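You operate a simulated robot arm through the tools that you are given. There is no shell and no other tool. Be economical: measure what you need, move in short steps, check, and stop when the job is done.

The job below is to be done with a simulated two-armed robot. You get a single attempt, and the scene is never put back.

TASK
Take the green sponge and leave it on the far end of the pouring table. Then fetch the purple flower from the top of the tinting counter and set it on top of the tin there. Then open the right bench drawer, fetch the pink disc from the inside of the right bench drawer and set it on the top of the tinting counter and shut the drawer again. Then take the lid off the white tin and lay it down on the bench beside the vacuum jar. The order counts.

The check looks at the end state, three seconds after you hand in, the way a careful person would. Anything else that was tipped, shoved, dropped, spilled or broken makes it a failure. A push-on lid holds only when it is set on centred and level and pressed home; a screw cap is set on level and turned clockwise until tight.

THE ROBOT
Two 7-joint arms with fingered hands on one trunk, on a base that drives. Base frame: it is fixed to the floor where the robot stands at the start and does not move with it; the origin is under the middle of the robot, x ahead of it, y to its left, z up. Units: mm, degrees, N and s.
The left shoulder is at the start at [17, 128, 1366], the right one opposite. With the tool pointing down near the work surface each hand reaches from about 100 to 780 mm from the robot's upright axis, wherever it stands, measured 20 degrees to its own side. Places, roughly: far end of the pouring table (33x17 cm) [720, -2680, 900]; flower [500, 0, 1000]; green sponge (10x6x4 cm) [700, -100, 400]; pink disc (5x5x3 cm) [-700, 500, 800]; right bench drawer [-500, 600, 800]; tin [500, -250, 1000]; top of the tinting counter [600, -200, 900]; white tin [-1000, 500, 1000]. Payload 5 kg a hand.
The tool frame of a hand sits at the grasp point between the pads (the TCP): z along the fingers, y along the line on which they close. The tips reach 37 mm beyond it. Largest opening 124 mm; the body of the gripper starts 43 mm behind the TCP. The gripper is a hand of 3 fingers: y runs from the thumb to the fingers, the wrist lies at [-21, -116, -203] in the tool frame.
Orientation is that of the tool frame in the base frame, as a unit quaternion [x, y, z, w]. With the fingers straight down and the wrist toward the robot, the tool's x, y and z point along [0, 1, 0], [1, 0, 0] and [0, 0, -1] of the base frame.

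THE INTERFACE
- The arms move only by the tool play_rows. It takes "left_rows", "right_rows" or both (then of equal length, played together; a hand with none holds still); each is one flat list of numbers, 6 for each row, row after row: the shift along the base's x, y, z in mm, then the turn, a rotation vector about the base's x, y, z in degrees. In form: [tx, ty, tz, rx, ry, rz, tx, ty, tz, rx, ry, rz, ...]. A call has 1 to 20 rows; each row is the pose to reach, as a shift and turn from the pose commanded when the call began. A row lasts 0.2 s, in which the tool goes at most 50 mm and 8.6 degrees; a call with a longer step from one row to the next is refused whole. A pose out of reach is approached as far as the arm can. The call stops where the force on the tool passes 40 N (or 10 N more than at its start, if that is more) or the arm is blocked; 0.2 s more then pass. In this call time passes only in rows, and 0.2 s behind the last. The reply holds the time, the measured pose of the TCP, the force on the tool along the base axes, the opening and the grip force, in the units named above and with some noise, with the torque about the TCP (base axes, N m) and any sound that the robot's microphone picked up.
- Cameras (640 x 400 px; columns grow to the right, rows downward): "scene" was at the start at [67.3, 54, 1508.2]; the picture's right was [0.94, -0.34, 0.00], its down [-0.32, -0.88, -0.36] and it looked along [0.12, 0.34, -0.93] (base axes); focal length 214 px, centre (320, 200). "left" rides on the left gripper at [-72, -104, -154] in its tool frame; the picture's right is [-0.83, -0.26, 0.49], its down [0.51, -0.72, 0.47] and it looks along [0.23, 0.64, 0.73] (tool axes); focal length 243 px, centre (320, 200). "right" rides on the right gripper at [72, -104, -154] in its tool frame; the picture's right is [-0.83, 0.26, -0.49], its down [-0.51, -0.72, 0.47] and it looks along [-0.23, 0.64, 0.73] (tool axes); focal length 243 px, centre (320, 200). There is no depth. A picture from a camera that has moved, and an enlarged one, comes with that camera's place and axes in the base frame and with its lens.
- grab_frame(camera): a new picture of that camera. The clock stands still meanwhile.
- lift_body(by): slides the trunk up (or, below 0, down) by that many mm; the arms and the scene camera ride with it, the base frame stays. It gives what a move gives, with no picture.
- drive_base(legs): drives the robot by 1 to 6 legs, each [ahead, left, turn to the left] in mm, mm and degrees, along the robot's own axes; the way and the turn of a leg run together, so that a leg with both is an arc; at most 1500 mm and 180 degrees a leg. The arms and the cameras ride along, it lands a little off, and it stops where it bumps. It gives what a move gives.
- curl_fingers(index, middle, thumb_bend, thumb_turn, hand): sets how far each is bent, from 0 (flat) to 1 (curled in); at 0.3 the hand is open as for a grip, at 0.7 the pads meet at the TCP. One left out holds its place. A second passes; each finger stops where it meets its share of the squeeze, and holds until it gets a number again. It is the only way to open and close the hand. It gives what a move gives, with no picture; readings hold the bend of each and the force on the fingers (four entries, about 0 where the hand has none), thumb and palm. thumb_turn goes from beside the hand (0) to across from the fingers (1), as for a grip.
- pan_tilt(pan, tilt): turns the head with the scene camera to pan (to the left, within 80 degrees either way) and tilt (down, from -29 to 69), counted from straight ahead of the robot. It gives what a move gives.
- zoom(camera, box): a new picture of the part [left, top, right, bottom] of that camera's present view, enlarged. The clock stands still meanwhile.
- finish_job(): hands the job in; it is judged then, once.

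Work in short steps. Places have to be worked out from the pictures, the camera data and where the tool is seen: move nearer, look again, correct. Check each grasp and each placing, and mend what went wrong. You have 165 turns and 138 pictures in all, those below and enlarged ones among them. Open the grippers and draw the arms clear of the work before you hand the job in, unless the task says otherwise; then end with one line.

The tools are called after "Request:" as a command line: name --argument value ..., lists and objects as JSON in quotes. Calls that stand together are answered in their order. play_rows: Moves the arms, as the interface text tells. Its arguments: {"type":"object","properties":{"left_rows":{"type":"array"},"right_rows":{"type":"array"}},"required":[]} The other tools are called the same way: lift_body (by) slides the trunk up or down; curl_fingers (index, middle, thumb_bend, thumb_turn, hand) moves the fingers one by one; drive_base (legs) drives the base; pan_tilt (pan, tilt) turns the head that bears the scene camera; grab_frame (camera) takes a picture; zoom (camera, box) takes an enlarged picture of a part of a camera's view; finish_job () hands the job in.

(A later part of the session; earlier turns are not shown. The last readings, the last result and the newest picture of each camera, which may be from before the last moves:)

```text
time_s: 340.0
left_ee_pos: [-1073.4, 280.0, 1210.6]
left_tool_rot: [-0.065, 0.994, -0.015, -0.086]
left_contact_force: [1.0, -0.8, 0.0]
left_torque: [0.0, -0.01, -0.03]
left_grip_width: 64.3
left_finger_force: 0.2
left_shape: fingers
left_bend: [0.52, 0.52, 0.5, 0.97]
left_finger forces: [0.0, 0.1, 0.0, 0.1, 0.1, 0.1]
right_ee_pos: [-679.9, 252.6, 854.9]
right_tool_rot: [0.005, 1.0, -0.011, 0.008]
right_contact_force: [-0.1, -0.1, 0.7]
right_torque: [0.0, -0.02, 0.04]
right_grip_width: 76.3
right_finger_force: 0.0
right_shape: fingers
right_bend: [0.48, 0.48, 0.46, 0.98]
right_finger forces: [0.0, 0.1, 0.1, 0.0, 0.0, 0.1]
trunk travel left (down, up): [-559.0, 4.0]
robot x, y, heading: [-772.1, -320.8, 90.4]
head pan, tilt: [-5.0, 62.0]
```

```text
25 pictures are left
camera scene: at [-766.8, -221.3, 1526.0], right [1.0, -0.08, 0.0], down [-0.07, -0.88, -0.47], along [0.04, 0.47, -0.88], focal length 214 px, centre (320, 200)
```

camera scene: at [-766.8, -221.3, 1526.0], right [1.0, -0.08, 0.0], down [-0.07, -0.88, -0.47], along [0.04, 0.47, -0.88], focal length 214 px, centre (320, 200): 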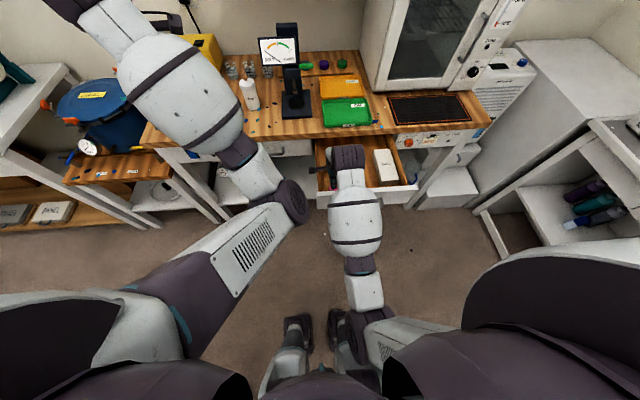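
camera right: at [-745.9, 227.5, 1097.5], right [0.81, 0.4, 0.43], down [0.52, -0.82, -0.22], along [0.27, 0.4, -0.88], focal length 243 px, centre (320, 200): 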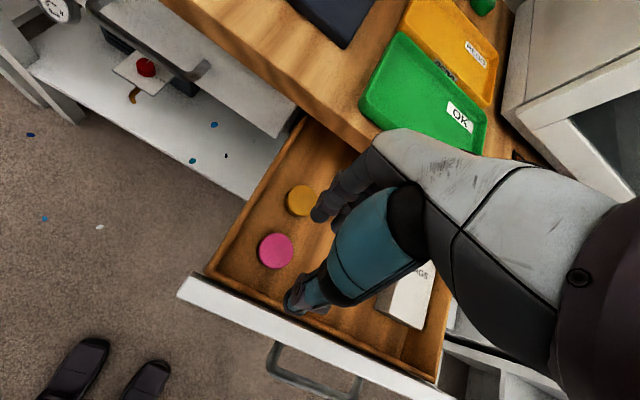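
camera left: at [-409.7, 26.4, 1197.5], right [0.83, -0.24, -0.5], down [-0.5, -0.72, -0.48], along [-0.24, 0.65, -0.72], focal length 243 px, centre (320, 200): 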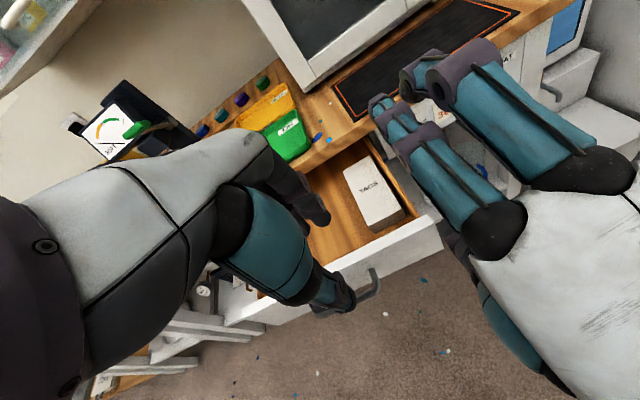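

Elbows are apart now. I position over the disc (θ≈−7°) and lower until the tips touch the drawer floor.

Request:
play_rows --right_rows '[3, 15, 0, -3, 0, 0, 5, 29, 0, -6, 0, 0, 5, 29, -20, -6, 0, 0, 5, 29, -40, -6, 0, 0, 5, 29, -54, -6, 0, 0, 5, 29, -62, -6, 0, 0]'

Request:
zoom --camera "right" --box '[220, 160, 420, 340]'

```text
time_s: 341.3
left_ee_pos: [-1071.8, 277.7, 1213.5]
left_tool_rot: [-0.065, 0.994, -0.014, -0.086]
left_contact_force: [-0.7, 0.0, -0.3]
left_torque: [0.0, 0.02, 0.0]
left_grip_width: 64.5
left_finger_force: 0.0
left_shape: fingers
left_bend: [0.52, 0.52, 0.5, 0.97]
left_finger forces: [0.1, 0.0, 0.0, 0.0, 0.0, 0.1]
right_ee_pos: [-676.0, 288.3, 809.9]
right_tool_rot: [0.005, 0.999, -0.048, 0.006]
right_contact_force: [0.2, -0.9, 30.2]
right_torque: [1.24, 0.29, -0.03]
right_grip_width: 75.2
right_finger_force: 14.9
right_shape: fingers
right_bend: [0.49, 0.48, 0.46, 0.98]
right_finger forces: [29.1, 1.0, 0.1, 0.1, 0.0, 0.0]
trunk travel left (down, up): [-559.0, 4.0]
robot x, y, heading: [-775.8, -317.9, 90.3]
head pan, tilt: [-5.0, 62.0]
stopped in row 6 (right hand): the force on the tool passed its limit at 45 N (the readings are from after the stop); the commanded pose is now the measured one
```

```text
2.22 times, centred on (320, 250) of right
camera zoom: at [-749.5, 200.3, 971.6], right [0.83, 0.3, 0.47], down [0.51, -0.77, -0.39], along [0.25, 0.56, -0.79], focal length 539 px, centre (320, 89)
```

zoom: 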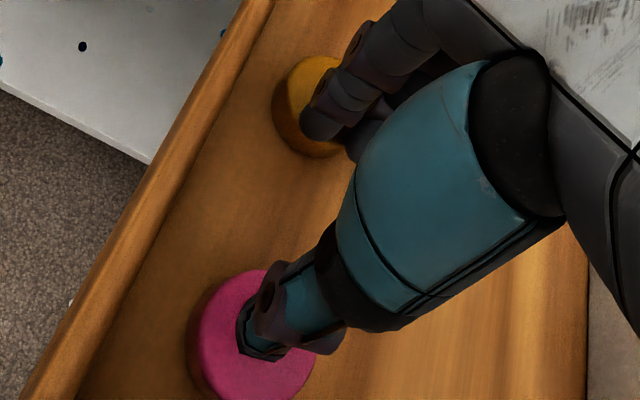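

The fingers came down on the gold disc: the pink one now lies at ≈[-676,232] (top z≈773). I lift, shift −50 mm in y with a bit more tilt, and lower again carefully.

Request:
play_rows --right_rows '[0, 0, 20, 0, 0, 0, 0, 0, 42, 0, 0, 0, 0, -20, 45, -2, 0, 0, 0, -40, 45, -4, 0, 0, 0, -50, 35, -4, 0, 0, 0, -50, 20, -4, 0, 0, 0, -50, 5, -4, 0, 0, 0, -50, -8, -4, 0, 0]'

Request:
zoom --camera "right" --box '[220, 160, 420, 340]'

```text
time_s: 342.8
left_ee_pos: [-1072.8, 277.6, 1213.1]
left_tool_rot: [-0.066, 0.994, -0.015, -0.086]
left_contact_force: [0.1, -0.3, -0.8]
left_torque: [0.0, 0.0, -0.01]
left_grip_width: 64.5
left_finger_force: 0.1
left_shape: fingers
left_bend: [0.52, 0.52, 0.5, 0.97]
left_finger forces: [0.0, 0.0, 0.1, 0.0, 0.1, 0.0]
right_ee_pos: [-673.6, 240.0, 834.0]
right_tool_rot: [0.005, 0.997, -0.08, 0.005]
right_contact_force: [-1.9, 2.1, 28.6]
right_torque: [-1.78, 0.06, -0.07]
right_grip_width: 87.9
right_finger_force: 13.7
right_shape: fingers
right_bend: [0.48, 0.48, 0.41, 0.97]
right_finger forces: [0.0, 0.0, 0.1, 0.0, 27.7, 0.0]
trunk travel left (down, up): [-559.0, 4.0]
robot x, y, heading: [-772.9, -315.9, 90.3]
head pan, tilt: [-5.0, 62.0]
stopped in row 7 (right hand): the force on the tool passed its limit at 47 N (the readings are from after the stop); the commanded pose is now the measured one
```

```text
2.22 times, centred on (320, 250) of right
camera zoom: at [-748.6, 163.0, 1001.8], right [0.83, 0.33, 0.45], down [0.5, -0.79, -0.34], along [0.24, 0.51, -0.82], focal length 539 px, centre (320, 89)
```

zoom: 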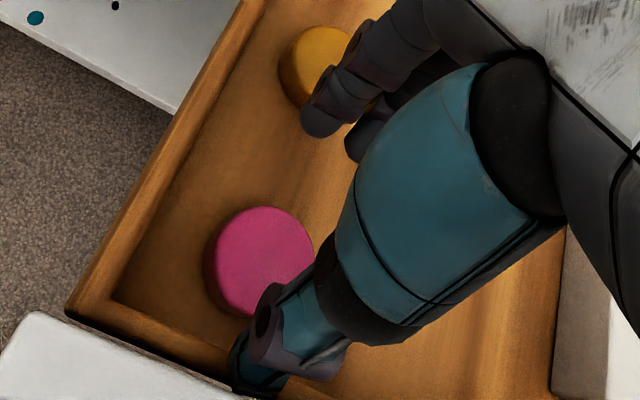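

The thumb rests on the drawer's inner front wall: the gap in front of the disc is too small for it, while the left gap (~20 mm) suits the thin fingers. I lift and turn the hand 90° (fingers to the left, thumb to the right).

Request:
play_rows --right_rows '[0, 5, 25, 3, 0, 0, 0, 5, 50, 6, 0, 0, 0, 5, 70, 9, 0, 0, 0, 5, 80, 9, 0, 8, 0, 5, 80, 9, 0, 16, 0, 5, 80, 9, 0, 24, 0, 0, 80, 9, 0, 32, 0, 0, 80, 9, 0, 40, 0, -5, 80, 9, 0, 48, 0, -5, 80, 9, 0, 56, 0, -10, 80, 9, 0, 64, 0, -10, 80, 9, 0, 72, 0, -15, 80, 9, 0, 80, 0, -15, 80, 9, 0, 88]'

Request:
grab_frame --camera "right"

```text
time_s: 345.8
left_ee_pos: [-1071.8, 280.5, 1212.2]
left_tool_rot: [-0.065, 0.994, -0.016, -0.086]
left_contact_force: [0.2, -0.1, -0.5]
left_torque: [-0.02, 0.03, -0.01]
left_grip_width: 64.2
left_finger_force: 0.1
left_shape: fingers
left_bend: [0.52, 0.52, 0.5, 0.97]
left_finger forces: [0.1, 0.1, 0.0, 0.0, 0.1, 0.1]
right_ee_pos: [-673.5, 225.0, 907.5]
right_tool_rot: [-0.689, 0.722, 0.012, 0.062]
right_contact_force: [-0.2, 0.0, -0.9]
right_torque: [0.0, 0.04, 0.01]
right_grip_width: 77.6
right_finger_force: 0.0
right_shape: fingers
right_bend: [0.48, 0.48, 0.46, 0.97]
right_finger forces: [0.0, 0.0, 0.1, 0.0, 0.0, 0.0]
trunk travel left (down, up): [-559.0, 4.0]
robot x, y, heading: [-771.7, -319.9, 90.1]
head pan, tilt: [-5.0, 62.0]
```

```text
22 pictures are left
camera right: at [-583.3, 131.8, 1059.9], right [-0.26, 0.79, 0.56], down [0.78, 0.52, -0.36], along [-0.57, 0.34, -0.74], focal length 243 px, centre (320, 200)
```

right: 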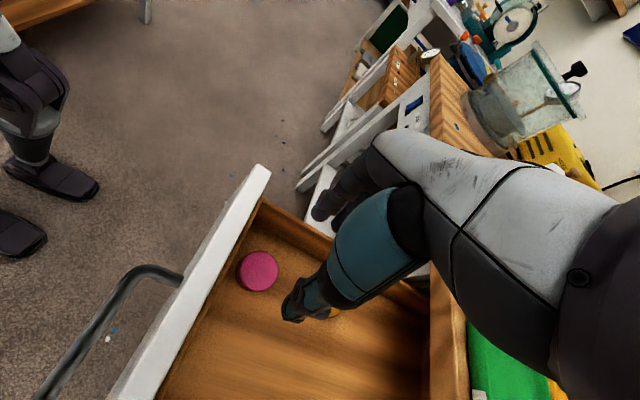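

The 90° pose works; the disc is at ≈[-669,215]. I adjust and lower.

Request:
play_rows --right_rows '[1, -6, -20, 0, 0, 0, 2, -13, -40, 0, 0, 0, 2, -13, -65, 0, 0, 0, 2, -13, -90, 0, 0, 0, 2, -13, -105, 0, 0, 0, 2, -13, -116, 0, 0, 0, 2, -13, -122, 0, 0, 0]'

Request:
zoom --camera "right" --box '[200, 160, 400, 340]'

```text
time_s: 346.8
left_ee_pos: [-1071.2, 277.4, 1212.7]
left_tool_rot: [-0.064, 0.994, -0.014, -0.086]
left_contact_force: [0.3, 0.0, -0.6]
left_torque: [-0.02, 0.0, -0.04]
left_grip_width: 64.7
left_finger_force: 0.1
left_shape: fingers
left_bend: [0.52, 0.52, 0.5, 0.97]
left_finger forces: [0.1, 0.1, 0.1, 0.0, 0.0, 0.1]
right_ee_pos: [-673.8, 215.9, 835.0]
right_tool_rot: [-0.687, 0.724, 0.024, 0.065]
right_contact_force: [4.7, -1.6, 25.6]
right_torque: [0.55, 1.34, 0.01]
right_grip_width: 77.6
right_finger_force: 13.2
right_shape: fingers
right_bend: [0.48, 0.49, 0.46, 0.97]
right_finger forces: [0.0, 25.8, 0.1, 0.1, 0.0, 0.0]
trunk travel left (down, up): [-559.0, 4.0]
robot x, y, heading: [-772.2, -317.6, 90.3]
head pan, tilt: [-5.0, 62.0]
stopped in row 5 (right hand): the force on the tool passed its limit at 50 N (the readings are from after the stop); the commanded pose is now the measured one
```

```text
2.22 times, centred on (300, 250) of right
camera zoom: at [-581.5, 118.8, 983.1], right [-0.25, 0.78, 0.58], down [0.77, 0.52, -0.36], along [-0.58, 0.36, -0.73], focal length 539 px, centre (364, 89)
```

zoom: 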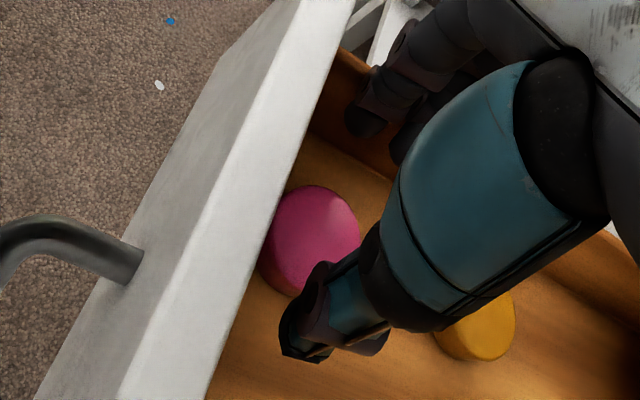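

The middle finger sits on the drawer's side wall. I lift slightly, close the fingers a bit, shift +11 mm in x and lower again.

Request:
play_rows --right_rows '[0, 0, 10, 0, 0, 0, 6, 0, 18, 0, 0, 0, 11, -1, 18, 0, 0, 0]'

Request:
curl_fingers --hand "right" --index 0.52 --middle 0.52 --thumb_bend 0.45

Request:
play_rows --right_rows '[0, 0, -15, 0, 0, 0, 0, 0, -30, 0, 0, 0, 0, 0, -45, 0, 0, 0, 0, 0, -57, 0, 0, 0, 0, 0, -65, 0, 0, 0, 0, 0, -70, 0, 0, 0]'

Request:
zoom --camera "right" --box '[200, 160, 400, 340]'

```text
time_s: 347.6
left_ee_pos: [-1071.9, 278.5, 1210.5]
left_tool_rot: [-0.065, 0.994, -0.017, -0.086]
left_contact_force: [-0.6, 0.2, 0.0]
left_torque: [0.06, 0.01, -0.01]
left_grip_width: 64.7
left_finger_force: 0.1
left_shape: fingers
left_bend: [0.52, 0.52, 0.5, 0.97]
left_finger forces: [0.0, 0.0, 0.0, 0.1, 0.0, 0.1]
right_ee_pos: [-662.4, 213.8, 846.0]
right_tool_rot: [-0.687, 0.724, 0.021, 0.063]
right_contact_force: [-0.2, 0.7, -0.1]
right_torque: [0.04, -0.02, 0.01]
right_grip_width: 77.3
right_finger_force: 0.1
right_shape: fingers
right_bend: [0.48, 0.48, 0.46, 0.97]
right_finger forces: [0.0, 0.0, 0.0, 0.1, 0.1, 0.0]
trunk travel left (down, up): [-559.0, 4.0]
robot x, y, heading: [-767.4, -321.8, 90.3]
head pan, tilt: [-5.0, 62.0]
```

```text
time_s: 348.6
left_ee_pos: [-1071.4, 279.8, 1211.9]
left_tool_rot: [-0.065, 0.994, -0.015, -0.087]
left_contact_force: [-0.2, 0.4, -0.6]
left_torque: [0.01, 0.03, 0.02]
left_grip_width: 64.6
left_finger_force: 0.0
left_shape: fingers
left_bend: [0.52, 0.52, 0.5, 0.97]
left_finger forces: [0.0, 0.0, 0.0, 0.0, 0.0, 0.0]
right_ee_pos: [-662.6, 212.6, 846.4]
right_tool_rot: [-0.687, 0.724, 0.02, 0.064]
right_contact_force: [0.1, -0.8, 0.7]
right_torque: [-0.01, 0.01, -0.02]
right_grip_width: 72.1
right_finger_force: 0.0
right_shape: fingers
right_bend: [0.52, 0.52, 0.45, 0.97]
right_finger forces: [0.0, 0.1, 0.0, 0.0, 0.0, 0.0]
trunk travel left (down, up): [-559.0, 4.0]
robot x, y, heading: [-770.8, -319.1, 90.5]
head pan, tilt: [-5.0, 62.0]
```

```text
time_s: 349.6
left_ee_pos: [-1068.3, 279.2, 1212.6]
left_tool_rot: [-0.063, 0.994, -0.015, -0.087]
left_contact_force: [-0.1, 0.1, 0.6]
left_torque: [0.01, 0.0, 0.0]
left_grip_width: 64.7
left_finger_force: 0.0
left_shape: fingers
left_bend: [0.52, 0.52, 0.5, 0.97]
left_finger forces: [0.0, 0.0, 0.1, 0.0, 0.0, 0.1]
right_ee_pos: [-660.9, 219.1, 799.5]
right_tool_rot: [-0.684, 0.726, 0.029, 0.068]
right_contact_force: [13.8, -1.6, 26.9]
right_torque: [0.55, 1.88, -0.19]
right_grip_width: 72.6
right_finger_force: 14.7
right_shape: fingers
right_bend: [0.52, 0.54, 0.45, 0.97]
right_finger forces: [0.0, 28.8, 0.0, 0.0, 0.0, 0.0]
trunk travel left (down, up): [-559.0, 4.0]
robot x, y, heading: [-772.2, -316.6, 90.2]
head pan, tilt: [-5.0, 62.0]
stopped in row 5 (right hand): the force on the tool passed its limit at 46 N (the readings are from after the stop); the commanded pose is now the measured one
```

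```text
2.22 times, centred on (300, 250) of right
camera zoom: at [-568.7, 120.9, 947.1], right [-0.24, 0.77, 0.59], down [0.77, 0.52, -0.36], along [-0.58, 0.37, -0.72], focal length 539 px, centre (364, 89)
```

zoom: 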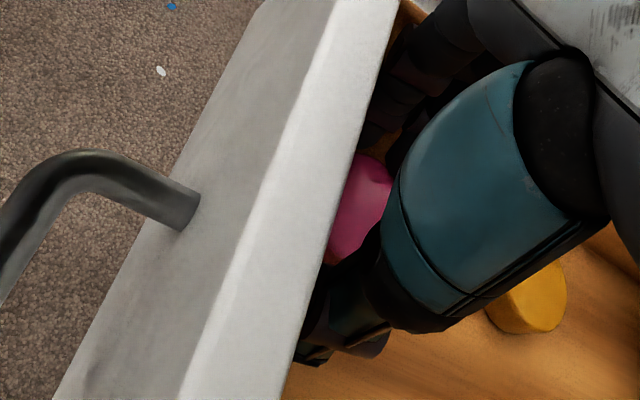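

The disc is between the digits, but the middle finger rubs the side wall. I bend the fingers slightly inward, off the wall, and go deeper.

Request:
curl_fingers --hand "right" --index 0.56 --middle 0.56 --thumb_bend 0.47

Request:
play_rows --right_rows '[0, -2, -5, 0, 0, 0, 0, -4, -10, 0, 0, 0, 0, -4, -15, 0, 0, 0, 0, -4, -20, 0, 0, 0]'

Request:
curl_fingers --hand "right" --index 0.68 --middle 0.68 --thumb_bend 0.66

```text
time_s: 350.6
left_ee_pos: [-1071.8, 279.9, 1211.1]
left_tool_rot: [-0.064, 0.994, -0.017, -0.087]
left_contact_force: [-0.1, -0.5, -0.4]
left_torque: [0.0, 0.01, 0.01]
left_grip_width: 64.5
left_finger_force: 0.1
left_shape: fingers
left_bend: [0.52, 0.52, 0.5, 0.97]
left_finger forces: [0.0, 0.0, 0.1, 0.1, 0.0, 0.1]
right_ee_pos: [-661.1, 216.5, 793.8]
right_tool_rot: [-0.685, 0.725, 0.025, 0.065]
right_contact_force: [8.9, -1.2, -2.9]
right_torque: [-0.03, -0.06, -0.06]
right_grip_width: 63.5
right_finger_force: 4.1
right_shape: fingers
right_bend: [0.56, 0.59, 0.47, 0.97]
right_finger forces: [0.0, 7.7, 0.0, 0.0, 0.0, 0.0]
trunk travel left (down, up): [-559.0, 4.0]
robot x, y, heading: [-774.9, -316.1, 90.4]
head pan, tilt: [-5.0, 62.0]
```

```text
time_s: 351.6
left_ee_pos: [-1069.9, 280.0, 1212.2]
left_tool_rot: [-0.063, 0.994, -0.015, -0.087]
left_contact_force: [0.4, -0.2, -0.5]
left_torque: [0.0, 0.02, -0.03]
left_grip_width: 64.7
left_finger_force: 0.1
left_shape: fingers
left_bend: [0.52, 0.52, 0.5, 0.97]
left_finger forces: [0.0, 0.0, 0.0, 0.0, 0.1, 0.0]
right_ee_pos: [-662.5, 218.5, 785.8]
right_tool_rot: [-0.683, 0.726, 0.032, 0.067]
right_contact_force: [9.3, -0.9, 28.2]
right_torque: [-0.34, 1.18, -0.19]
right_grip_width: 62.4
right_finger_force: 19.4
right_shape: fingers
right_bend: [0.56, 0.6, 0.47, 0.98]
right_finger forces: [27.7, 10.8, 0.0, 0.0, 0.3, 0.0]
trunk travel left (down, up): [-559.0, 4.0]
robot x, y, heading: [-775.1, -317.5, 90.3]
head pan, tilt: [-5.0, 62.0]
stopped in row 4 (right hand): the force on the tool passed its limit at 43 N (the readings are from after the stop); the commanded pose is now the measured one
```

```text
time_s: 352.6
left_ee_pos: [-1072.5, 277.3, 1212.4]
left_tool_rot: [-0.065, 0.994, -0.014, -0.086]
left_contact_force: [-0.1, 0.3, -0.7]
left_torque: [-0.03, -0.02, 0.03]
left_grip_width: 64.5
left_finger_force: 0.1
left_shape: fingers
left_bend: [0.52, 0.52, 0.5, 0.97]
left_finger forces: [0.1, 0.0, 0.0, 0.0, 0.0, 0.1]
right_ee_pos: [-664.6, 215.9, 784.3]
right_tool_rot: [-0.684, 0.725, 0.03, 0.067]
right_contact_force: [-6.0, 1.2, 32.2]
right_torque: [-0.3, 0.07, 0.06]
right_grip_width: 40.8
right_finger_force: 24.1
right_shape: fingers
right_bend: [0.64, 0.63, 0.57, 0.97]
right_finger forces: [19.8, 10.2, 0.0, 0.0, 18.1, 0.0]
trunk travel left (down, up): [-559.0, 4.0]
robot x, y, heading: [-771.3, -315.2, 90.2]
head pan, tilt: [-5.0, 62.0]
```

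All digits are loaded at 41 mm. I lift slowly and check.

Request:
play_rows --right_rows '[0, 0, 6, 0, 0, 0, 0, 0, 18, 0, 0, 0, 0, 0, 35, 0, 0, 0, 0, 0, 60, 0, 0, 0, 0, 0, 90, 0, 0, 0]'

Request:
zoom --camera "right" --box '[160, 120, 420, 340]'

```text
time_s: 353.8
left_ee_pos: [-1070.0, 279.7, 1211.9]
left_tool_rot: [-0.064, 0.994, -0.016, -0.087]
left_contact_force: [-0.5, -0.5, 0.8]
left_torque: [0.01, -0.03, -0.01]
left_grip_width: 64.6
left_finger_force: 0.1
left_shape: fingers
left_bend: [0.52, 0.52, 0.5, 0.97]
left_finger forces: [0.0, 0.1, 0.0, 0.0, 0.0, 0.1]
right_ee_pos: [-664.7, 216.7, 872.6]
right_tool_rot: [-0.685, 0.725, 0.028, 0.066]
right_contact_force: [0.3, 0.0, -0.4]
right_torque: [-0.02, 0.01, 0.01]
right_grip_width: 40.8
right_finger_force: 12.4
right_shape: fingers
right_bend: [0.64, 0.63, 0.57, 0.96]
right_finger forces: [5.0, 7.2, 0.0, 0.0, 12.4, 0.0]
trunk travel left (down, up): [-559.0, 4.0]
robot x, y, heading: [-772.8, -320.1, 90.4]
head pan, tilt: [-5.0, 62.0]
```

```text
1.82 times, centred on (290, 230) of right
camera zoom: at [-571.9, 118.7, 1020.4], right [-0.24, 0.77, 0.59], down [0.77, 0.52, -0.36], along [-0.59, 0.36, -0.72], focal length 441 px, centre (374, 146)
```

zoom: 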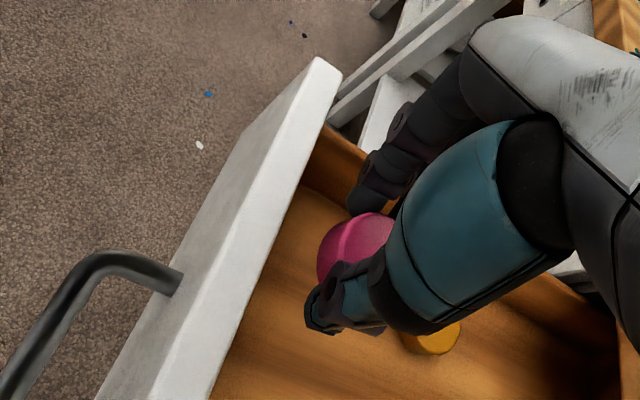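

The disc is held. I raise it well clear, turn the hand back, then turn the base and drive to the tinting counter.

Request:
play_rows --right_rows '[0, 0, 40, 0, 0, 0, 0, 0, 80, 0, 0, 0, 0, 0, 120, 0, 0, -8, 0, 0, 160, 0, 0, -16, 0, 0, 200, 0, 0, -24, 0, 0, 210, 0, 0, -32, 0, 0, 210, 0, 0, -40, 0, 0, 210, 0, 0, -48, 0, 0, 210, 0, 0, -56, 0, 0, 210, 0, 0, -64, 0, 0, 210, 0, 0, -72, 0, 0, 210, 0, 0, -80, 0, 0, 210, 0, 0, -88]'

Request:
drive_base --legs '[[0, 0, -90], [600, 240, 0]]'

Request:
pan_tilt --pan 0 --tilt 40

Request:
grab_frame --camera "scene"

```text
time_s: 356.6
left_ee_pos: [-1071.7, 280.7, 1210.5]
left_tool_rot: [-0.065, 0.994, -0.016, -0.085]
left_contact_force: [-0.1, 0.1, 0.3]
left_torque: [-0.01, -0.02, -0.02]
left_grip_width: 64.4
left_finger_force: 0.1
left_shape: fingers
left_bend: [0.52, 0.52, 0.5, 0.97]
left_finger forces: [0.1, 0.0, 0.0, 0.1, 0.0, 0.0]
right_ee_pos: [-663.8, 217.8, 1082.5]
right_tool_rot: [0.013, 0.997, -0.025, 0.068]
right_contact_force: [-0.9, 0.2, 0.3]
right_torque: [0.05, -0.01, -0.02]
right_grip_width: 40.7
right_finger_force: 12.4
right_shape: fingers
right_bend: [0.63, 0.63, 0.57, 0.96]
right_finger forces: [4.8, 7.4, 0.0, 0.1, 12.3, 0.0]
trunk travel left (down, up): [-559.0, 4.0]
robot x, y, heading: [-770.6, -318.8, 90.4]
head pan, tilt: [-5.0, 62.0]
```

```text
time_s: 364.0
left_ee_pos: [433.9, 196.9, 1212.0]
left_tool_rot: [0.666, 0.741, 0.052, -0.072]
left_contact_force: [0.3, -0.3, -0.7]
left_torque: [0.01, -0.02, 0.01]
left_grip_width: 64.6
left_finger_force: 0.0
left_shape: fingers
left_bend: [0.52, 0.52, 0.5, 0.97]
left_finger forces: [0.0, 0.1, 0.0, 0.0, 0.1, 0.1]
right_ee_pos: [360.6, -208.4, 1082.0]
right_tool_rot: [0.721, 0.689, -0.064, 0.029]
right_contact_force: [0.0, -0.5, -0.3]
right_torque: [0.01, -0.02, -0.01]
right_grip_width: 40.4
right_finger_force: 12.0
right_shape: fingers
right_bend: [0.64, 0.63, 0.57, 0.96]
right_finger forces: [5.0, 7.3, 0.1, 0.0, 12.0, 0.0]
trunk travel left (down, up): [-559.0, 4.0]
robot x, y, heading: [-167.5, -87.5, -0.8]
head pan, tilt: [-5.0, 62.0]
```

```text
time_s: 364.9
left_ee_pos: [434.1, 198.1, 1211.3]
left_tool_rot: [0.666, 0.741, 0.05, -0.072]
left_contact_force: [-0.2, -0.2, 0.4]
left_torque: [0.0, 0.02, -0.05]
left_grip_width: 64.7
left_finger_force: 0.0
left_shape: fingers
left_bend: [0.52, 0.52, 0.5, 0.97]
left_finger forces: [0.0, 0.0, 0.0, 0.0, 0.0, 0.1]
right_ee_pos: [361.2, -209.1, 1082.0]
right_tool_rot: [0.722, 0.688, -0.066, 0.029]
right_contact_force: [-0.1, -1.2, 0.3]
right_torque: [0.0, 0.01, 0.03]
right_grip_width: 40.3
right_finger_force: 12.3
right_shape: fingers
right_bend: [0.64, 0.63, 0.57, 0.96]
right_finger forces: [5.0, 7.3, 0.0, 0.1, 11.9, 0.0]
trunk travel left (down, up): [-559.0, 4.0]
robot x, y, heading: [-172.3, -87.6, -0.9]
head pan, tilt: [0.0, 40.0]
```

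```text
18 pictures are left
camera scene: at [-53.6, -88.8, 1554.8], right [-0.02, -1.0, 0.0], down [-0.64, 0.01, -0.77], along [0.77, -0.01, -0.64], focal length 214 px, centre (320, 200)
```

scene: 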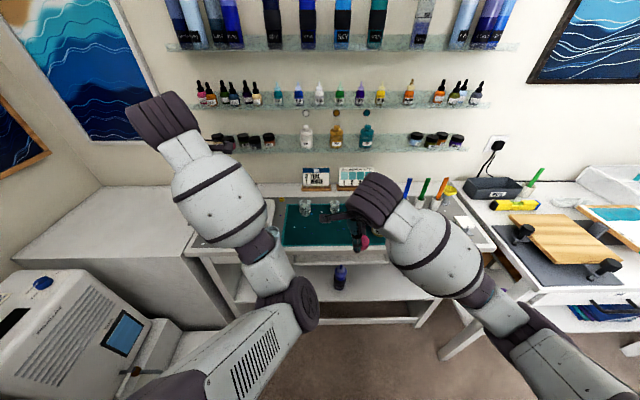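

Spot for the disc: the free mat area near [510,-165] (beakers are at x≈660). I move over and descend to just above the mat.

Request:
play_rows --right_rows '[30, 10, 0, 0, 0, 0, 65, 20, 0, 0, 0, 0, 100, 30, 0, 0, 0, 0, 130, 40, -10, 0, 0, 0, 149, 44, -35, 0, 0, 0, 149, 44, -65, 0, 0, 0, 149, 44, -95, 0, 0, 0, 149, 44, -112, 0, 0, 0]'

Request:
play_rows --right_rows '[0, 0, -6, 0, 0, 0, 0, 0, -12, 0, 0, 0, 0, 0, -17, 0, 0, 0, 0, 0, -22, 0, 0, 0, 0, 0, -27, 0, 0, 0, 0, 0, -32, 0, 0, 0]'

```text
time_s: 366.7
left_ee_pos: [434.0, 197.0, 1212.2]
left_tool_rot: [0.666, 0.741, 0.051, -0.071]
left_contact_force: [-0.6, 0.3, -0.1]
left_torque: [0.02, 0.03, -0.01]
left_grip_width: 64.5
left_finger_force: 0.1
left_shape: fingers
left_bend: [0.52, 0.52, 0.5, 0.97]
left_finger forces: [0.1, 0.0, 0.1, 0.0, 0.0, 0.0]
right_ee_pos: [509.8, -163.5, 970.0]
right_tool_rot: [0.721, 0.689, -0.066, 0.029]
right_contact_force: [0.7, 0.2, -0.2]
right_torque: [0.01, -0.01, -0.01]
right_grip_width: 40.1
right_finger_force: 11.8
right_shape: fingers
right_bend: [0.64, 0.63, 0.58, 0.96]
right_finger forces: [4.9, 7.4, 0.0, 0.0, 11.9, 0.1]
trunk travel left (down, up): [-559.0, 4.0]
robot x, y, heading: [-174.4, -88.4, -1.1]
head pan, tilt: [0.0, 40.0]
```

```text
time_s: 368.1
left_ee_pos: [433.5, 196.8, 1211.7]
left_tool_rot: [0.666, 0.741, 0.051, -0.072]
left_contact_force: [-0.4, 0.8, -0.1]
left_torque: [-0.03, 0.0, -0.02]
left_grip_width: 64.3
left_finger_force: 0.0
left_shape: fingers
left_bend: [0.52, 0.52, 0.5, 0.97]
left_finger forces: [0.0, 0.1, 0.0, 0.0, 0.0, 0.0]
right_ee_pos: [510.4, -164.5, 938.0]
right_tool_rot: [0.721, 0.689, -0.066, 0.028]
right_contact_force: [0.0, -0.5, -0.8]
right_torque: [-0.01, -0.02, 0.01]
right_grip_width: 40.3
right_finger_force: 12.0
right_shape: fingers
right_bend: [0.64, 0.63, 0.58, 0.96]
right_finger forces: [4.9, 7.4, 0.0, 0.0, 12.0, 0.1]
trunk travel left (down, up): [-559.0, 4.0]
robot x, y, heading: [-171.4, -88.1, -1.0]
head pan, tilt: [0.0, 40.0]
```

No contact yet; a little lower.

Request:
play_rows --right_rows '[0, 0, -3, 0, 0, 0, 0, 0, -6, 0, 0, 0, 0, 0, -9, 0, 0, 0, 0, 0, -12, 0, 0, 0, 0, 0, -15, 0, 0, 0]'

Request:
zoom --camera "right" --box '[200, 160, 420, 340]'

```text
time_s: 369.2
left_ee_pos: [430.9, 197.0, 1212.3]
left_tool_rot: [0.665, 0.742, 0.05, -0.07]
left_contact_force: [-0.4, 0.5, 0.2]
left_torque: [0.03, -0.01, 0.0]
left_grip_width: 64.5
left_finger_force: 0.2
left_shape: fingers
left_bend: [0.52, 0.52, 0.5, 0.97]
left_finger forces: [0.1, 0.0, 0.0, 0.0, 0.0, 0.1]
right_ee_pos: [512.3, -164.4, 934.0]
right_tool_rot: [0.722, 0.688, -0.058, 0.035]
right_contact_force: [-4.4, 0.1, 29.1]
right_torque: [0.01, 0.29, -0.07]
right_grip_width: 40.0
right_finger_force: 19.9
right_shape: fingers
right_bend: [0.65, 0.64, 0.57, 0.96]
right_finger forces: [13.7, 8.7, 0.1, 0.0, 17.8, 0.0]
trunk travel left (down, up): [-559.0, 4.0]
robot x, y, heading: [-174.1, -87.0, -1.0]
head pan, tilt: [0.0, 40.0]
stopped in row 5 (right hand): the force on the tool passed its limit at 42 N (the readings are from after the stop); the commanded pose is now the measured one
```

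```text
2.22 times, centred on (310, 250) of right
camera zoom: at [417.6, -67.9, 1080.7], right [0.24, -0.77, 0.59], down [-0.76, -0.53, -0.38], along [0.6, -0.35, -0.71], focal length 539 px, centre (342, 89)
```

zoom: 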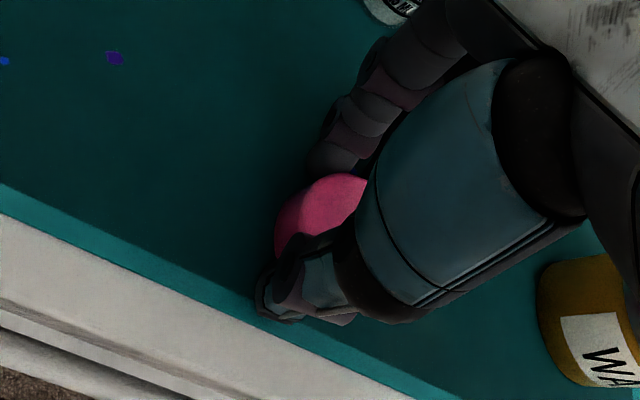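

The disc is on the mat. I ease up 2 mm, open just a bit, rise, and check.

Request:
play_rows --right_rows '[0, 0, 3, 0, 0, 0]'

Request:
curl_fingers --hand "right" --index 0.57 --middle 0.57 --thumb_bend 0.51

Request:
play_rows --right_rows '[0, 0, 8, 0, 0, 0, 0, 0, 25, 0, 0, 0, 0, 0, 50, 0, 0, 0, 0, 0, 90, 0, 0, 0, 0, 0, 130, 0, 0, 0, 0, 0, 160, 0, 0, 0]'

Request:
grab_frame --camera "right"

```text
time_s: 369.6
left_ee_pos: [431.6, 197.2, 1212.8]
left_tool_rot: [0.666, 0.741, 0.05, -0.07]
left_contact_force: [0.2, 0.3, 0.5]
left_torque: [-0.02, -0.03, -0.02]
left_grip_width: 64.5
left_finger_force: 0.1
left_shape: fingers
left_bend: [0.52, 0.52, 0.5, 0.97]
left_finger forces: [0.0, 0.0, 0.0, 0.0, 0.1, 0.0]
right_ee_pos: [511.3, -164.3, 934.1]
right_tool_rot: [0.721, 0.689, -0.06, 0.033]
right_contact_force: [2.0, -1.2, 26.9]
right_torque: [-0.04, -0.11, -0.03]
right_grip_width: 40.1
right_finger_force: 20.0
right_shape: fingers
right_bend: [0.64, 0.64, 0.58, 0.96]
right_finger forces: [15.8, 10.1, 0.0, 0.1, 14.3, 0.0]
trunk travel left (down, up): [-559.0, 4.0]
robot x, y, heading: [-168.3, -85.2, -0.9]
head pan, tilt: [0.0, 40.0]
```

```text
time_s: 370.6
left_ee_pos: [431.0, 197.7, 1212.4]
left_tool_rot: [0.666, 0.741, 0.051, -0.07]
left_contact_force: [0.2, -0.4, -0.2]
left_torque: [-0.04, 0.01, -0.03]
left_grip_width: 64.7
left_finger_force: 0.1
left_shape: fingers
left_bend: [0.52, 0.52, 0.5, 0.97]
left_finger forces: [0.1, 0.1, 0.0, 0.0, 0.0, 0.0]
right_ee_pos: [510.6, -164.7, 934.0]
right_tool_rot: [0.722, 0.689, -0.06, 0.033]
right_contact_force: [-2.1, 2.2, 31.9]
right_torque: [0.31, -0.59, 0.09]
right_grip_width: 45.1
right_finger_force: 15.7
right_shape: fingers
right_bend: [0.63, 0.56, 0.51, 0.97]
right_finger forces: [31.8, 0.1, 0.0, 0.1, 0.0, 0.0]
trunk travel left (down, up): [-559.0, 4.0]
robot x, y, heading: [-173.1, -90.4, -1.0]
head pan, tilt: [0.0, 40.0]
```

```text
time_s: 372.1
left_ee_pos: [433.0, 197.2, 1210.9]
left_tool_rot: [0.666, 0.741, 0.051, -0.071]
left_contact_force: [-0.6, 0.5, -0.1]
left_torque: [0.02, -0.05, 0.0]
left_grip_width: 64.4
left_finger_force: 0.1
left_shape: fingers
left_bend: [0.52, 0.52, 0.5, 0.97]
left_finger forces: [0.0, 0.0, 0.1, 0.0, 0.0, 0.1]
right_ee_pos: [511.6, -165.1, 1093.1]
right_tool_rot: [0.721, 0.69, -0.062, 0.031]
right_contact_force: [0.3, -0.2, 0.0]
right_torque: [0.0, 0.0, 0.01]
right_grip_width: 56.6
right_finger_force: 0.0
right_shape: fingers
right_bend: [0.56, 0.56, 0.51, 0.97]
right_finger forces: [0.0, 0.0, 0.0, 0.0, 0.1, 0.0]
trunk travel left (down, up): [-559.0, 4.0]
robot x, y, heading: [-171.7, -85.0, -1.0]
head pan, tilt: [0.0, 40.0]
```

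```text
16 pictures are left
camera right: at [418.9, -68.5, 1239.1], right [0.25, -0.77, 0.59], down [-0.76, -0.53, -0.37], along [0.6, -0.36, -0.72], focal length 243 px, centre (320, 200)
```

right: 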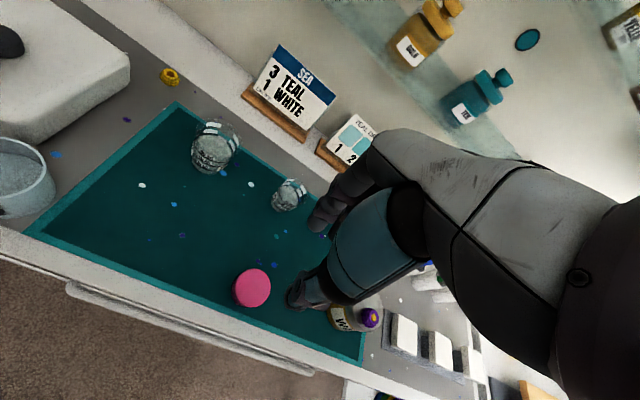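

The disc lies flat on the counter and the flower is still on the tin. Now back to the bench to shut the drawer: I back off, turn to face +y, and bring the right hand (closed) in front of the handle.

Request:
drive_base --legs '[[-400, -300, 0], [0, 0, 91], [0, 60, 0]]'

Request:
curl_fingers --hand "right" --index 0.75 --middle 0.75 --thumb_bend 0.72

Request:
pan_tilt --pan 0 --tilt 55

Request:
grab_frame --camera "scene"

```text
time_s: 379.9
left_ee_pos: [-925.8, 220.5, 1213.4]
left_tool_rot: [-0.062, 0.994, -0.016, -0.086]
left_contact_force: [0.2, 1.1, 0.1]
left_torque: [-0.01, 0.01, -0.02]
left_grip_width: 64.7
left_finger_force: 0.0
left_shape: fingers
left_bend: [0.52, 0.52, 0.5, 0.97]
left_finger forces: [0.0, 0.0, 0.0, 0.1, 0.0, 0.0]
right_ee_pos: [-565.2, 305.6, 1091.1]
right_tool_rot: [0.014, 0.998, -0.022, 0.066]
right_contact_force: [0.8, -0.3, -0.1]
right_torque: [-0.03, 0.01, -0.03]
right_grip_width: 56.5
right_finger_force: 0.1
right_shape: fingers
right_bend: [0.56, 0.56, 0.51, 0.97]
right_finger forces: [0.1, 0.0, 0.0, 0.0, 0.0, 0.0]
trunk travel left (down, up): [-559.0, 4.0]
robot x, y, heading: [-631.6, -380.9, 90.1]
head pan, tilt: [0.0, 40.0]
```

```text
time_s: 380.9
left_ee_pos: [-927.0, 220.0, 1212.0]
left_tool_rot: [-0.062, 0.994, -0.017, -0.086]
left_contact_force: [-0.4, 0.3, 0.3]
left_torque: [0.0, 0.0, -0.02]
left_grip_width: 64.4
left_finger_force: 0.1
left_shape: fingers
left_bend: [0.52, 0.52, 0.5, 0.97]
left_finger forces: [0.0, 0.1, 0.0, 0.1, 0.0, 0.0]
right_ee_pos: [-565.5, 305.9, 1091.4]
right_tool_rot: [0.014, 0.997, -0.021, 0.066]
right_contact_force: [0.4, 1.1, 0.5]
right_torque: [0.01, 0.01, -0.01]
right_grip_width: 1.5
right_finger_force: 0.1
right_shape: fingers
right_bend: [0.74, 0.75, 0.69, 0.97]
right_finger forces: [0.0, 0.0, 0.0, 0.1, 0.0, 0.0]
trunk travel left (down, up): [-559.0, 4.0]
robot x, y, heading: [-630.9, -379.1, 90.3]
head pan, tilt: [0.0, 40.0]
```

```text
time_s: 381.7
left_ee_pos: [-927.5, 220.4, 1211.7]
left_tool_rot: [-0.063, 0.994, -0.017, -0.086]
left_contact_force: [1.0, -0.1, -0.6]
left_torque: [0.0, 0.0, 0.01]
left_grip_width: 64.3
left_finger_force: 0.1
left_shape: fingers
left_bend: [0.52, 0.52, 0.5, 0.97]
left_finger forces: [0.0, 0.1, 0.0, 0.0, 0.0, 0.0]
right_ee_pos: [-566.0, 306.1, 1091.7]
right_tool_rot: [0.013, 0.998, -0.021, 0.066]
right_contact_force: [-0.1, -0.6, -0.6]
right_torque: [0.01, 0.03, 0.0]
right_grip_width: 1.4
right_finger_force: 0.0
right_shape: fingers
right_bend: [0.74, 0.75, 0.69, 0.97]
right_finger forces: [0.0, 0.0, 0.0, 0.0, 0.0, 0.0]
trunk travel left (down, up): [-559.0, 4.0]
robot x, y, heading: [-628.0, -380.0, 89.9]
head pan, tilt: [0.0, 55.0]
```

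```text
15 pictures are left
camera scene: at [-629.7, -273.3, 1534.3], right [1.0, 0.0, 0.0], down [0.0, -0.82, -0.57], along [0.0, 0.57, -0.82], focal length 214 px, centre (320, 200)
```

scene: 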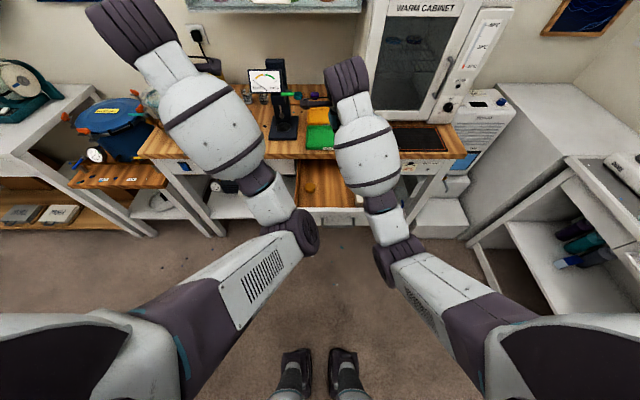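

The panel front is at y≈155, bar ≈120. I retract the right fist to y≈70 and lower it in front of the bar.

Request:
play_rows --right_rows '[5, -40, 0, 0, 0, 0, 5, -80, 0, 0, 0, 0, 5, -120, 0, 0, 0, 0, 5, -160, 0, 0, 0, 0, 5, -200, 0, 0, 0, 0, 5, -235, -20, 0, 0, 0, 5, -240, -65, 0, 0, 0, 5, -240, -110, 0, 0, 0, 5, -240, -155, 0, 0, 0, 5, -240, -200, 0, 0, 0, 5, -240, -245, 0, 0, 0, 5, -240, -285, 0, 0, 0, 5, -240, -305, 0, 0, 0]'

```text
time_s: 383.8
left_ee_pos: [-928.1, 221.2, 1212.5]
left_tool_rot: [-0.063, 0.994, -0.015, -0.085]
left_contact_force: [0.3, -0.2, 0.0]
left_torque: [0.0, 0.03, 0.04]
left_grip_width: 64.6
left_finger_force: 0.0
left_shape: fingers
left_bend: [0.52, 0.52, 0.5, 0.97]
left_finger forces: [0.1, 0.1, 0.0, 0.0, 0.1, 0.0]
right_ee_pos: [-566.6, 137.1, 1024.1]
right_tool_rot: [0.021, 0.996, 0.067, 0.054]
right_contact_force: [-0.1, -0.1, -0.2]
right_torque: [-0.03, 0.0, -0.01]
right_grip_width: 1.2
right_finger_force: 0.1
right_shape: fingers
right_bend: [0.74, 0.75, 0.69, 0.97]
right_finger forces: [0.0, 0.0, 0.0, 0.0, 0.0, 0.0]
trunk travel left (down, up): [-559.0, 4.0]
robot x, y, heading: [-630.3, -380.2, 90.1]
head pan, tilt: [0.0, 55.0]
stopped in row 10 (right hand): the arm was blocked; the commanded pose is now the measured one
```

The arm cannot fold closer than ~520 mm ahead, so I back the base 90 mm (moving right a bit to avoid the island), shift the hand left, and lower.

Request:
drive_base --legs '[[0, -90, 0], [-110, 0, 0]]'

Request:
play_rows --right_rows '[-20, 0, -30, 0, 0, 0, -40, 0, -70, 0, 0, 0, -60, 0, -110, 0, 0, 0, -70, 0, -150, 0, 0, 0, -70, 0, -190, 0, 0, 0, -70, 0, -220, 0, 0, 0]'

Request:
zoom --camera "right" --box '[0, 0, 640, 400]'

```text
time_s: 386.0
left_ee_pos: [-834.9, 114.4, 1210.3]
left_tool_rot: [-0.061, 0.994, -0.017, -0.086]
left_contact_force: [-0.3, -0.5, -0.5]
left_torque: [-0.03, 0.03, -0.03]
left_grip_width: 64.3
left_finger_force: 0.0
left_shape: fingers
left_bend: [0.52, 0.52, 0.5, 0.97]
left_finger forces: [0.0, 0.0, 0.1, 0.0, 0.0, 0.0]
right_ee_pos: [-474.0, 28.5, 1021.2]
right_tool_rot: [0.021, 0.996, 0.066, 0.054]
right_contact_force: [0.5, 0.2, -0.8]
right_torque: [-0.03, 0.02, -0.02]
right_grip_width: 1.2
right_finger_force: 0.0
right_shape: fingers
right_bend: [0.74, 0.75, 0.69, 0.97]
right_finger forces: [0.0, 0.0, 0.0, 0.0, 0.0, 0.0]
trunk travel left (down, up): [-559.0, 4.0]
robot x, y, heading: [-541.1, -487.7, 90.1]
head pan, tilt: [0.0, 55.0]
```

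```text
time_s: 386.9
left_ee_pos: [-854.0, 109.2, 1209.8]
left_tool_rot: [-0.075, 0.992, -0.018, -0.1]
left_contact_force: [-0.2, -0.4, -0.2]
left_torque: [-0.03, 0.0, -0.01]
left_grip_width: 64.4
left_finger_force: 0.0
left_shape: fingers
left_bend: [0.52, 0.52, 0.5, 0.97]
left_finger forces: [0.0, 0.0, 0.0, 0.0, 0.1, 0.0]
right_ee_pos: [-503.0, 87.1, 1043.8]
right_tool_rot: [0.048, 0.978, 0.198, 0.042]
right_contact_force: [0.8, 1.2, -0.3]
right_torque: [-0.01, -0.02, 0.04]
right_grip_width: 1.2
right_finger_force: 0.0
right_shape: fingers
right_bend: [0.74, 0.75, 0.69, 0.97]
right_finger forces: [0.0, 0.0, 0.1, 0.1, 0.0, 0.0]
trunk travel left (down, up): [-559.0, 4.0]
robot x, y, heading: [-543.0, -487.4, 89.9]
head pan, tilt: [0.0, 55.0]
stopped in row 4 (right hand): the arm was blocked; the commanded pose is now the measured one
```

```text
1.00 times, centred on (320, 200) of right (not enlarged: the box is as wide or as high as the picture)
camera zoom: at [-596.9, -58.5, 1140.2], right [0.79, -0.04, 0.61], down [0.49, -0.54, -0.69], along [0.35, 0.84, -0.4], focal length 243 px, centre (320, 200)
```

zoom: 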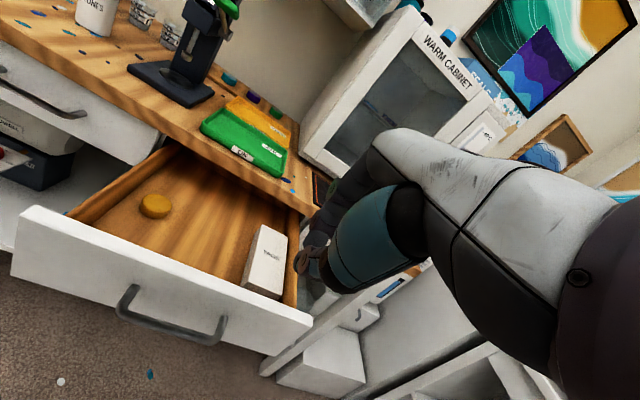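

The right elbow is blocked by the inward left elbow. I'll push the drawer with the left hand instead: sidestep right so the left hand faces the panel, and make a fist.

Request:
drive_base --legs '[[-50, -270, 0]]'

Request:
curl_fingers --hand "left" --index 0.75 --middle 0.75 --thumb_bend 0.72

Request:
play_rows --left_rows '[0, 0, -40, 0, 0, 0, 0, 0, -80, 0, 0, 0, 0, 0, -120, 0, 0, 0, 0, 0, -160, 0, 0, 0, 0, 0, -200, 0, 0, 0, 0, 0, -240, 0, 0, 0, 0, 0, -280, 0, 0, 0, 0, 0, -320, 0, 0, 0, 0, 0, -360, 0, 0, 0, 0, 0, -395, 0, 0, 0]'

Request:
grab_frame --camera "left"

```text
time_s: 389.9
left_ee_pos: [-579.6, 59.7, 1210.7]
left_tool_rot: [-0.075, 0.992, -0.019, -0.1]
left_contact_force: [0.4, -0.3, -0.1]
left_torque: [0.01, -0.01, 0.01]
left_grip_width: 64.7
left_finger_force: 0.2
left_shape: fingers
left_bend: [0.52, 0.52, 0.5, 0.97]
left_finger forces: [0.1, 0.0, 0.0, 0.0, 0.0, 0.0]
right_ee_pos: [-229.5, 39.3, 1044.2]
right_tool_rot: [0.049, 0.978, 0.199, 0.042]
right_contact_force: [-0.9, -0.6, 0.0]
right_torque: [-0.02, 0.01, 0.02]
right_grip_width: 1.1
right_finger_force: 0.1
right_shape: fingers
right_bend: [0.74, 0.75, 0.69, 0.97]
right_finger forces: [0.0, 0.0, 0.1, 0.1, 0.0, 0.0]
trunk travel left (down, up): [-559.0, 4.0]
robot x, y, heading: [-266.0, -536.2, 89.8]
head pan, tilt: [0.0, 55.0]
```

```text
time_s: 390.9
left_ee_pos: [-579.7, 58.7, 1210.5]
left_tool_rot: [-0.075, 0.992, -0.017, -0.1]
left_contact_force: [0.1, -0.4, 0.3]
left_torque: [0.03, -0.02, -0.01]
left_grip_width: 1.2
left_finger_force: 0.1
left_shape: fingers
left_bend: [0.74, 0.75, 0.7, 0.97]
left_finger forces: [0.1, 0.0, 0.1, 0.0, 0.0, 0.0]
right_ee_pos: [-227.0, 38.8, 1045.1]
right_tool_rot: [0.049, 0.978, 0.2, 0.043]
right_contact_force: [-0.4, -0.3, 0.9]
right_torque: [-0.01, 0.0, -0.02]
right_grip_width: 1.2
right_finger_force: 0.0
right_shape: fingers
right_bend: [0.74, 0.75, 0.69, 0.97]
right_finger forces: [0.0, 0.0, 0.1, 0.0, 0.0, 0.0]
trunk travel left (down, up): [-559.0, 4.0]
robot x, y, heading: [-261.9, -535.1, 90.2]
head pan, tilt: [0.0, 55.0]
```

```text
time_s: 393.1
left_ee_pos: [-578.4, 56.1, 814.4]
left_tool_rot: [-0.074, 0.992, -0.019, -0.101]
left_contact_force: [0.5, 0.1, 0.1]
left_torque: [0.01, 0.01, -0.02]
left_grip_width: 1.6
left_finger_force: 0.0
left_shape: fingers
left_bend: [0.74, 0.75, 0.7, 0.97]
left_finger forces: [0.1, 0.0, 0.0, 0.1, 0.0, 0.0]
right_ee_pos: [-228.6, 37.5, 1043.7]
right_tool_rot: [0.048, 0.978, 0.199, 0.042]
right_contact_force: [0.0, 0.7, -0.1]
right_torque: [0.03, -0.04, 0.01]
right_grip_width: 0.9
right_finger_force: 0.0
right_shape: fingers
right_bend: [0.74, 0.75, 0.69, 0.97]
right_finger forces: [0.1, 0.0, 0.1, 0.0, 0.1, 0.0]
trunk travel left (down, up): [-559.0, 4.0]
robot x, y, heading: [-268.4, -540.4, 90.0]
head pan, tilt: [0.0, 55.0]
```

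```text
13 pictures are left
camera left: at [-463.1, -27.7, 953.1], right [0.75, -0.16, -0.64], down [-0.48, -0.81, -0.34], along [-0.46, 0.56, -0.68], focal length 243 px, centre (320, 200)
```

left: 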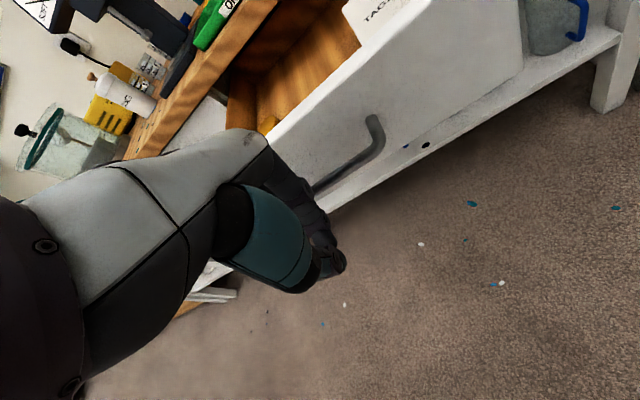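

The fist faces the handle. I lower it 16 mm and push by driving ahead 260 mm.

Request:
play_rows --left_rows '[0, 0, -16, 0, 0, 0]'

Request:
drive_base --legs '[[260, 0, 0]]'

Request:
drive_base --legs '[[80, 0, 0]]'

```text
time_s: 393.5
left_ee_pos: [-580.3, 57.6, 798.4]
left_tool_rot: [-0.074, 0.992, -0.018, -0.1]
left_contact_force: [0.1, 0.4, 0.0]
left_torque: [0.01, 0.0, -0.02]
left_grip_width: 1.3
left_finger_force: 0.1
left_shape: fingers
left_bend: [0.74, 0.75, 0.7, 0.97]
left_finger forces: [0.0, 0.0, 0.0, 0.0, 0.1, 0.0]
right_ee_pos: [-228.7, 37.2, 1044.5]
right_tool_rot: [0.049, 0.978, 0.2, 0.042]
right_contact_force: [-0.1, 0.6, 0.2]
right_torque: [0.01, -0.02, 0.01]
right_grip_width: 1.1
right_finger_force: 0.0
right_shape: fingers
right_bend: [0.74, 0.75, 0.69, 0.97]
right_finger forces: [0.0, 0.1, 0.0, 0.0, 0.0, 0.0]
trunk travel left (down, up): [-559.0, 4.0]
robot x, y, heading: [-263.1, -538.6, 90.1]
head pan, tilt: [0.0, 55.0]
```

```text
time_s: 395.4
left_ee_pos: [-582.4, 321.2, 799.0]
left_tool_rot: [-0.074, 0.992, -0.018, -0.1]
left_contact_force: [0.3, 0.6, -0.1]
left_torque: [0.02, -0.01, 0.01]
left_grip_width: 1.4
left_finger_force: 0.1
left_shape: fingers
left_bend: [0.74, 0.75, 0.7, 0.97]
left_finger forces: [0.0, 0.0, 0.0, 0.1, 0.0, 0.0]
right_ee_pos: [-229.1, 300.5, 1045.0]
right_tool_rot: [0.048, 0.978, 0.2, 0.042]
right_contact_force: [-0.2, -0.3, -0.2]
right_torque: [0.0, 0.0, -0.05]
right_grip_width: 1.1
right_finger_force: 0.1
right_shape: fingers
right_bend: [0.74, 0.75, 0.69, 0.97]
right_finger forces: [0.1, 0.0, 0.1, 0.0, 0.0, 0.0]
trunk travel left (down, up): [-559.0, 4.0]
robot x, y, heading: [-264.5, -272.7, 90.1]
head pan, tilt: [0.0, 55.0]
```

```text
time_s: 396.5
left_ee_pos: [-583.3, 377.3, 801.7]
left_tool_rot: [-0.077, 0.992, -0.023, -0.101]
left_contact_force: [-4.9, -12.9, 7.8]
left_torque: [0.12, 0.08, 0.15]
left_grip_width: 1.0
left_finger_force: 7.0
left_shape: fingers
left_bend: [0.75, 0.75, 0.68, 0.97]
left_finger forces: [9.0, 5.4, 0.0, 0.1, 0.0, 0.1]
right_ee_pos: [-229.5, 365.2, 1045.2]
right_tool_rot: [0.047, 0.978, 0.2, 0.041]
right_contact_force: [0.9, 0.8, 0.3]
right_torque: [0.0, 0.04, 0.0]
right_grip_width: 1.4
right_finger_force: 0.0
right_shape: fingers
right_bend: [0.74, 0.75, 0.69, 0.97]
right_finger forces: [0.2, 0.1, 0.0, 0.0, 0.1, 0.0]
trunk travel left (down, up): [-559.0, 4.0]
robot x, y, heading: [-264.2, -211.6, 90.1]
head pan, tilt: [0.0, 55.0]
stopped in leg 1: the force on the tool passed its limit at 266 N (the readings are from after the stop); the commanded pose is now the measured one
```

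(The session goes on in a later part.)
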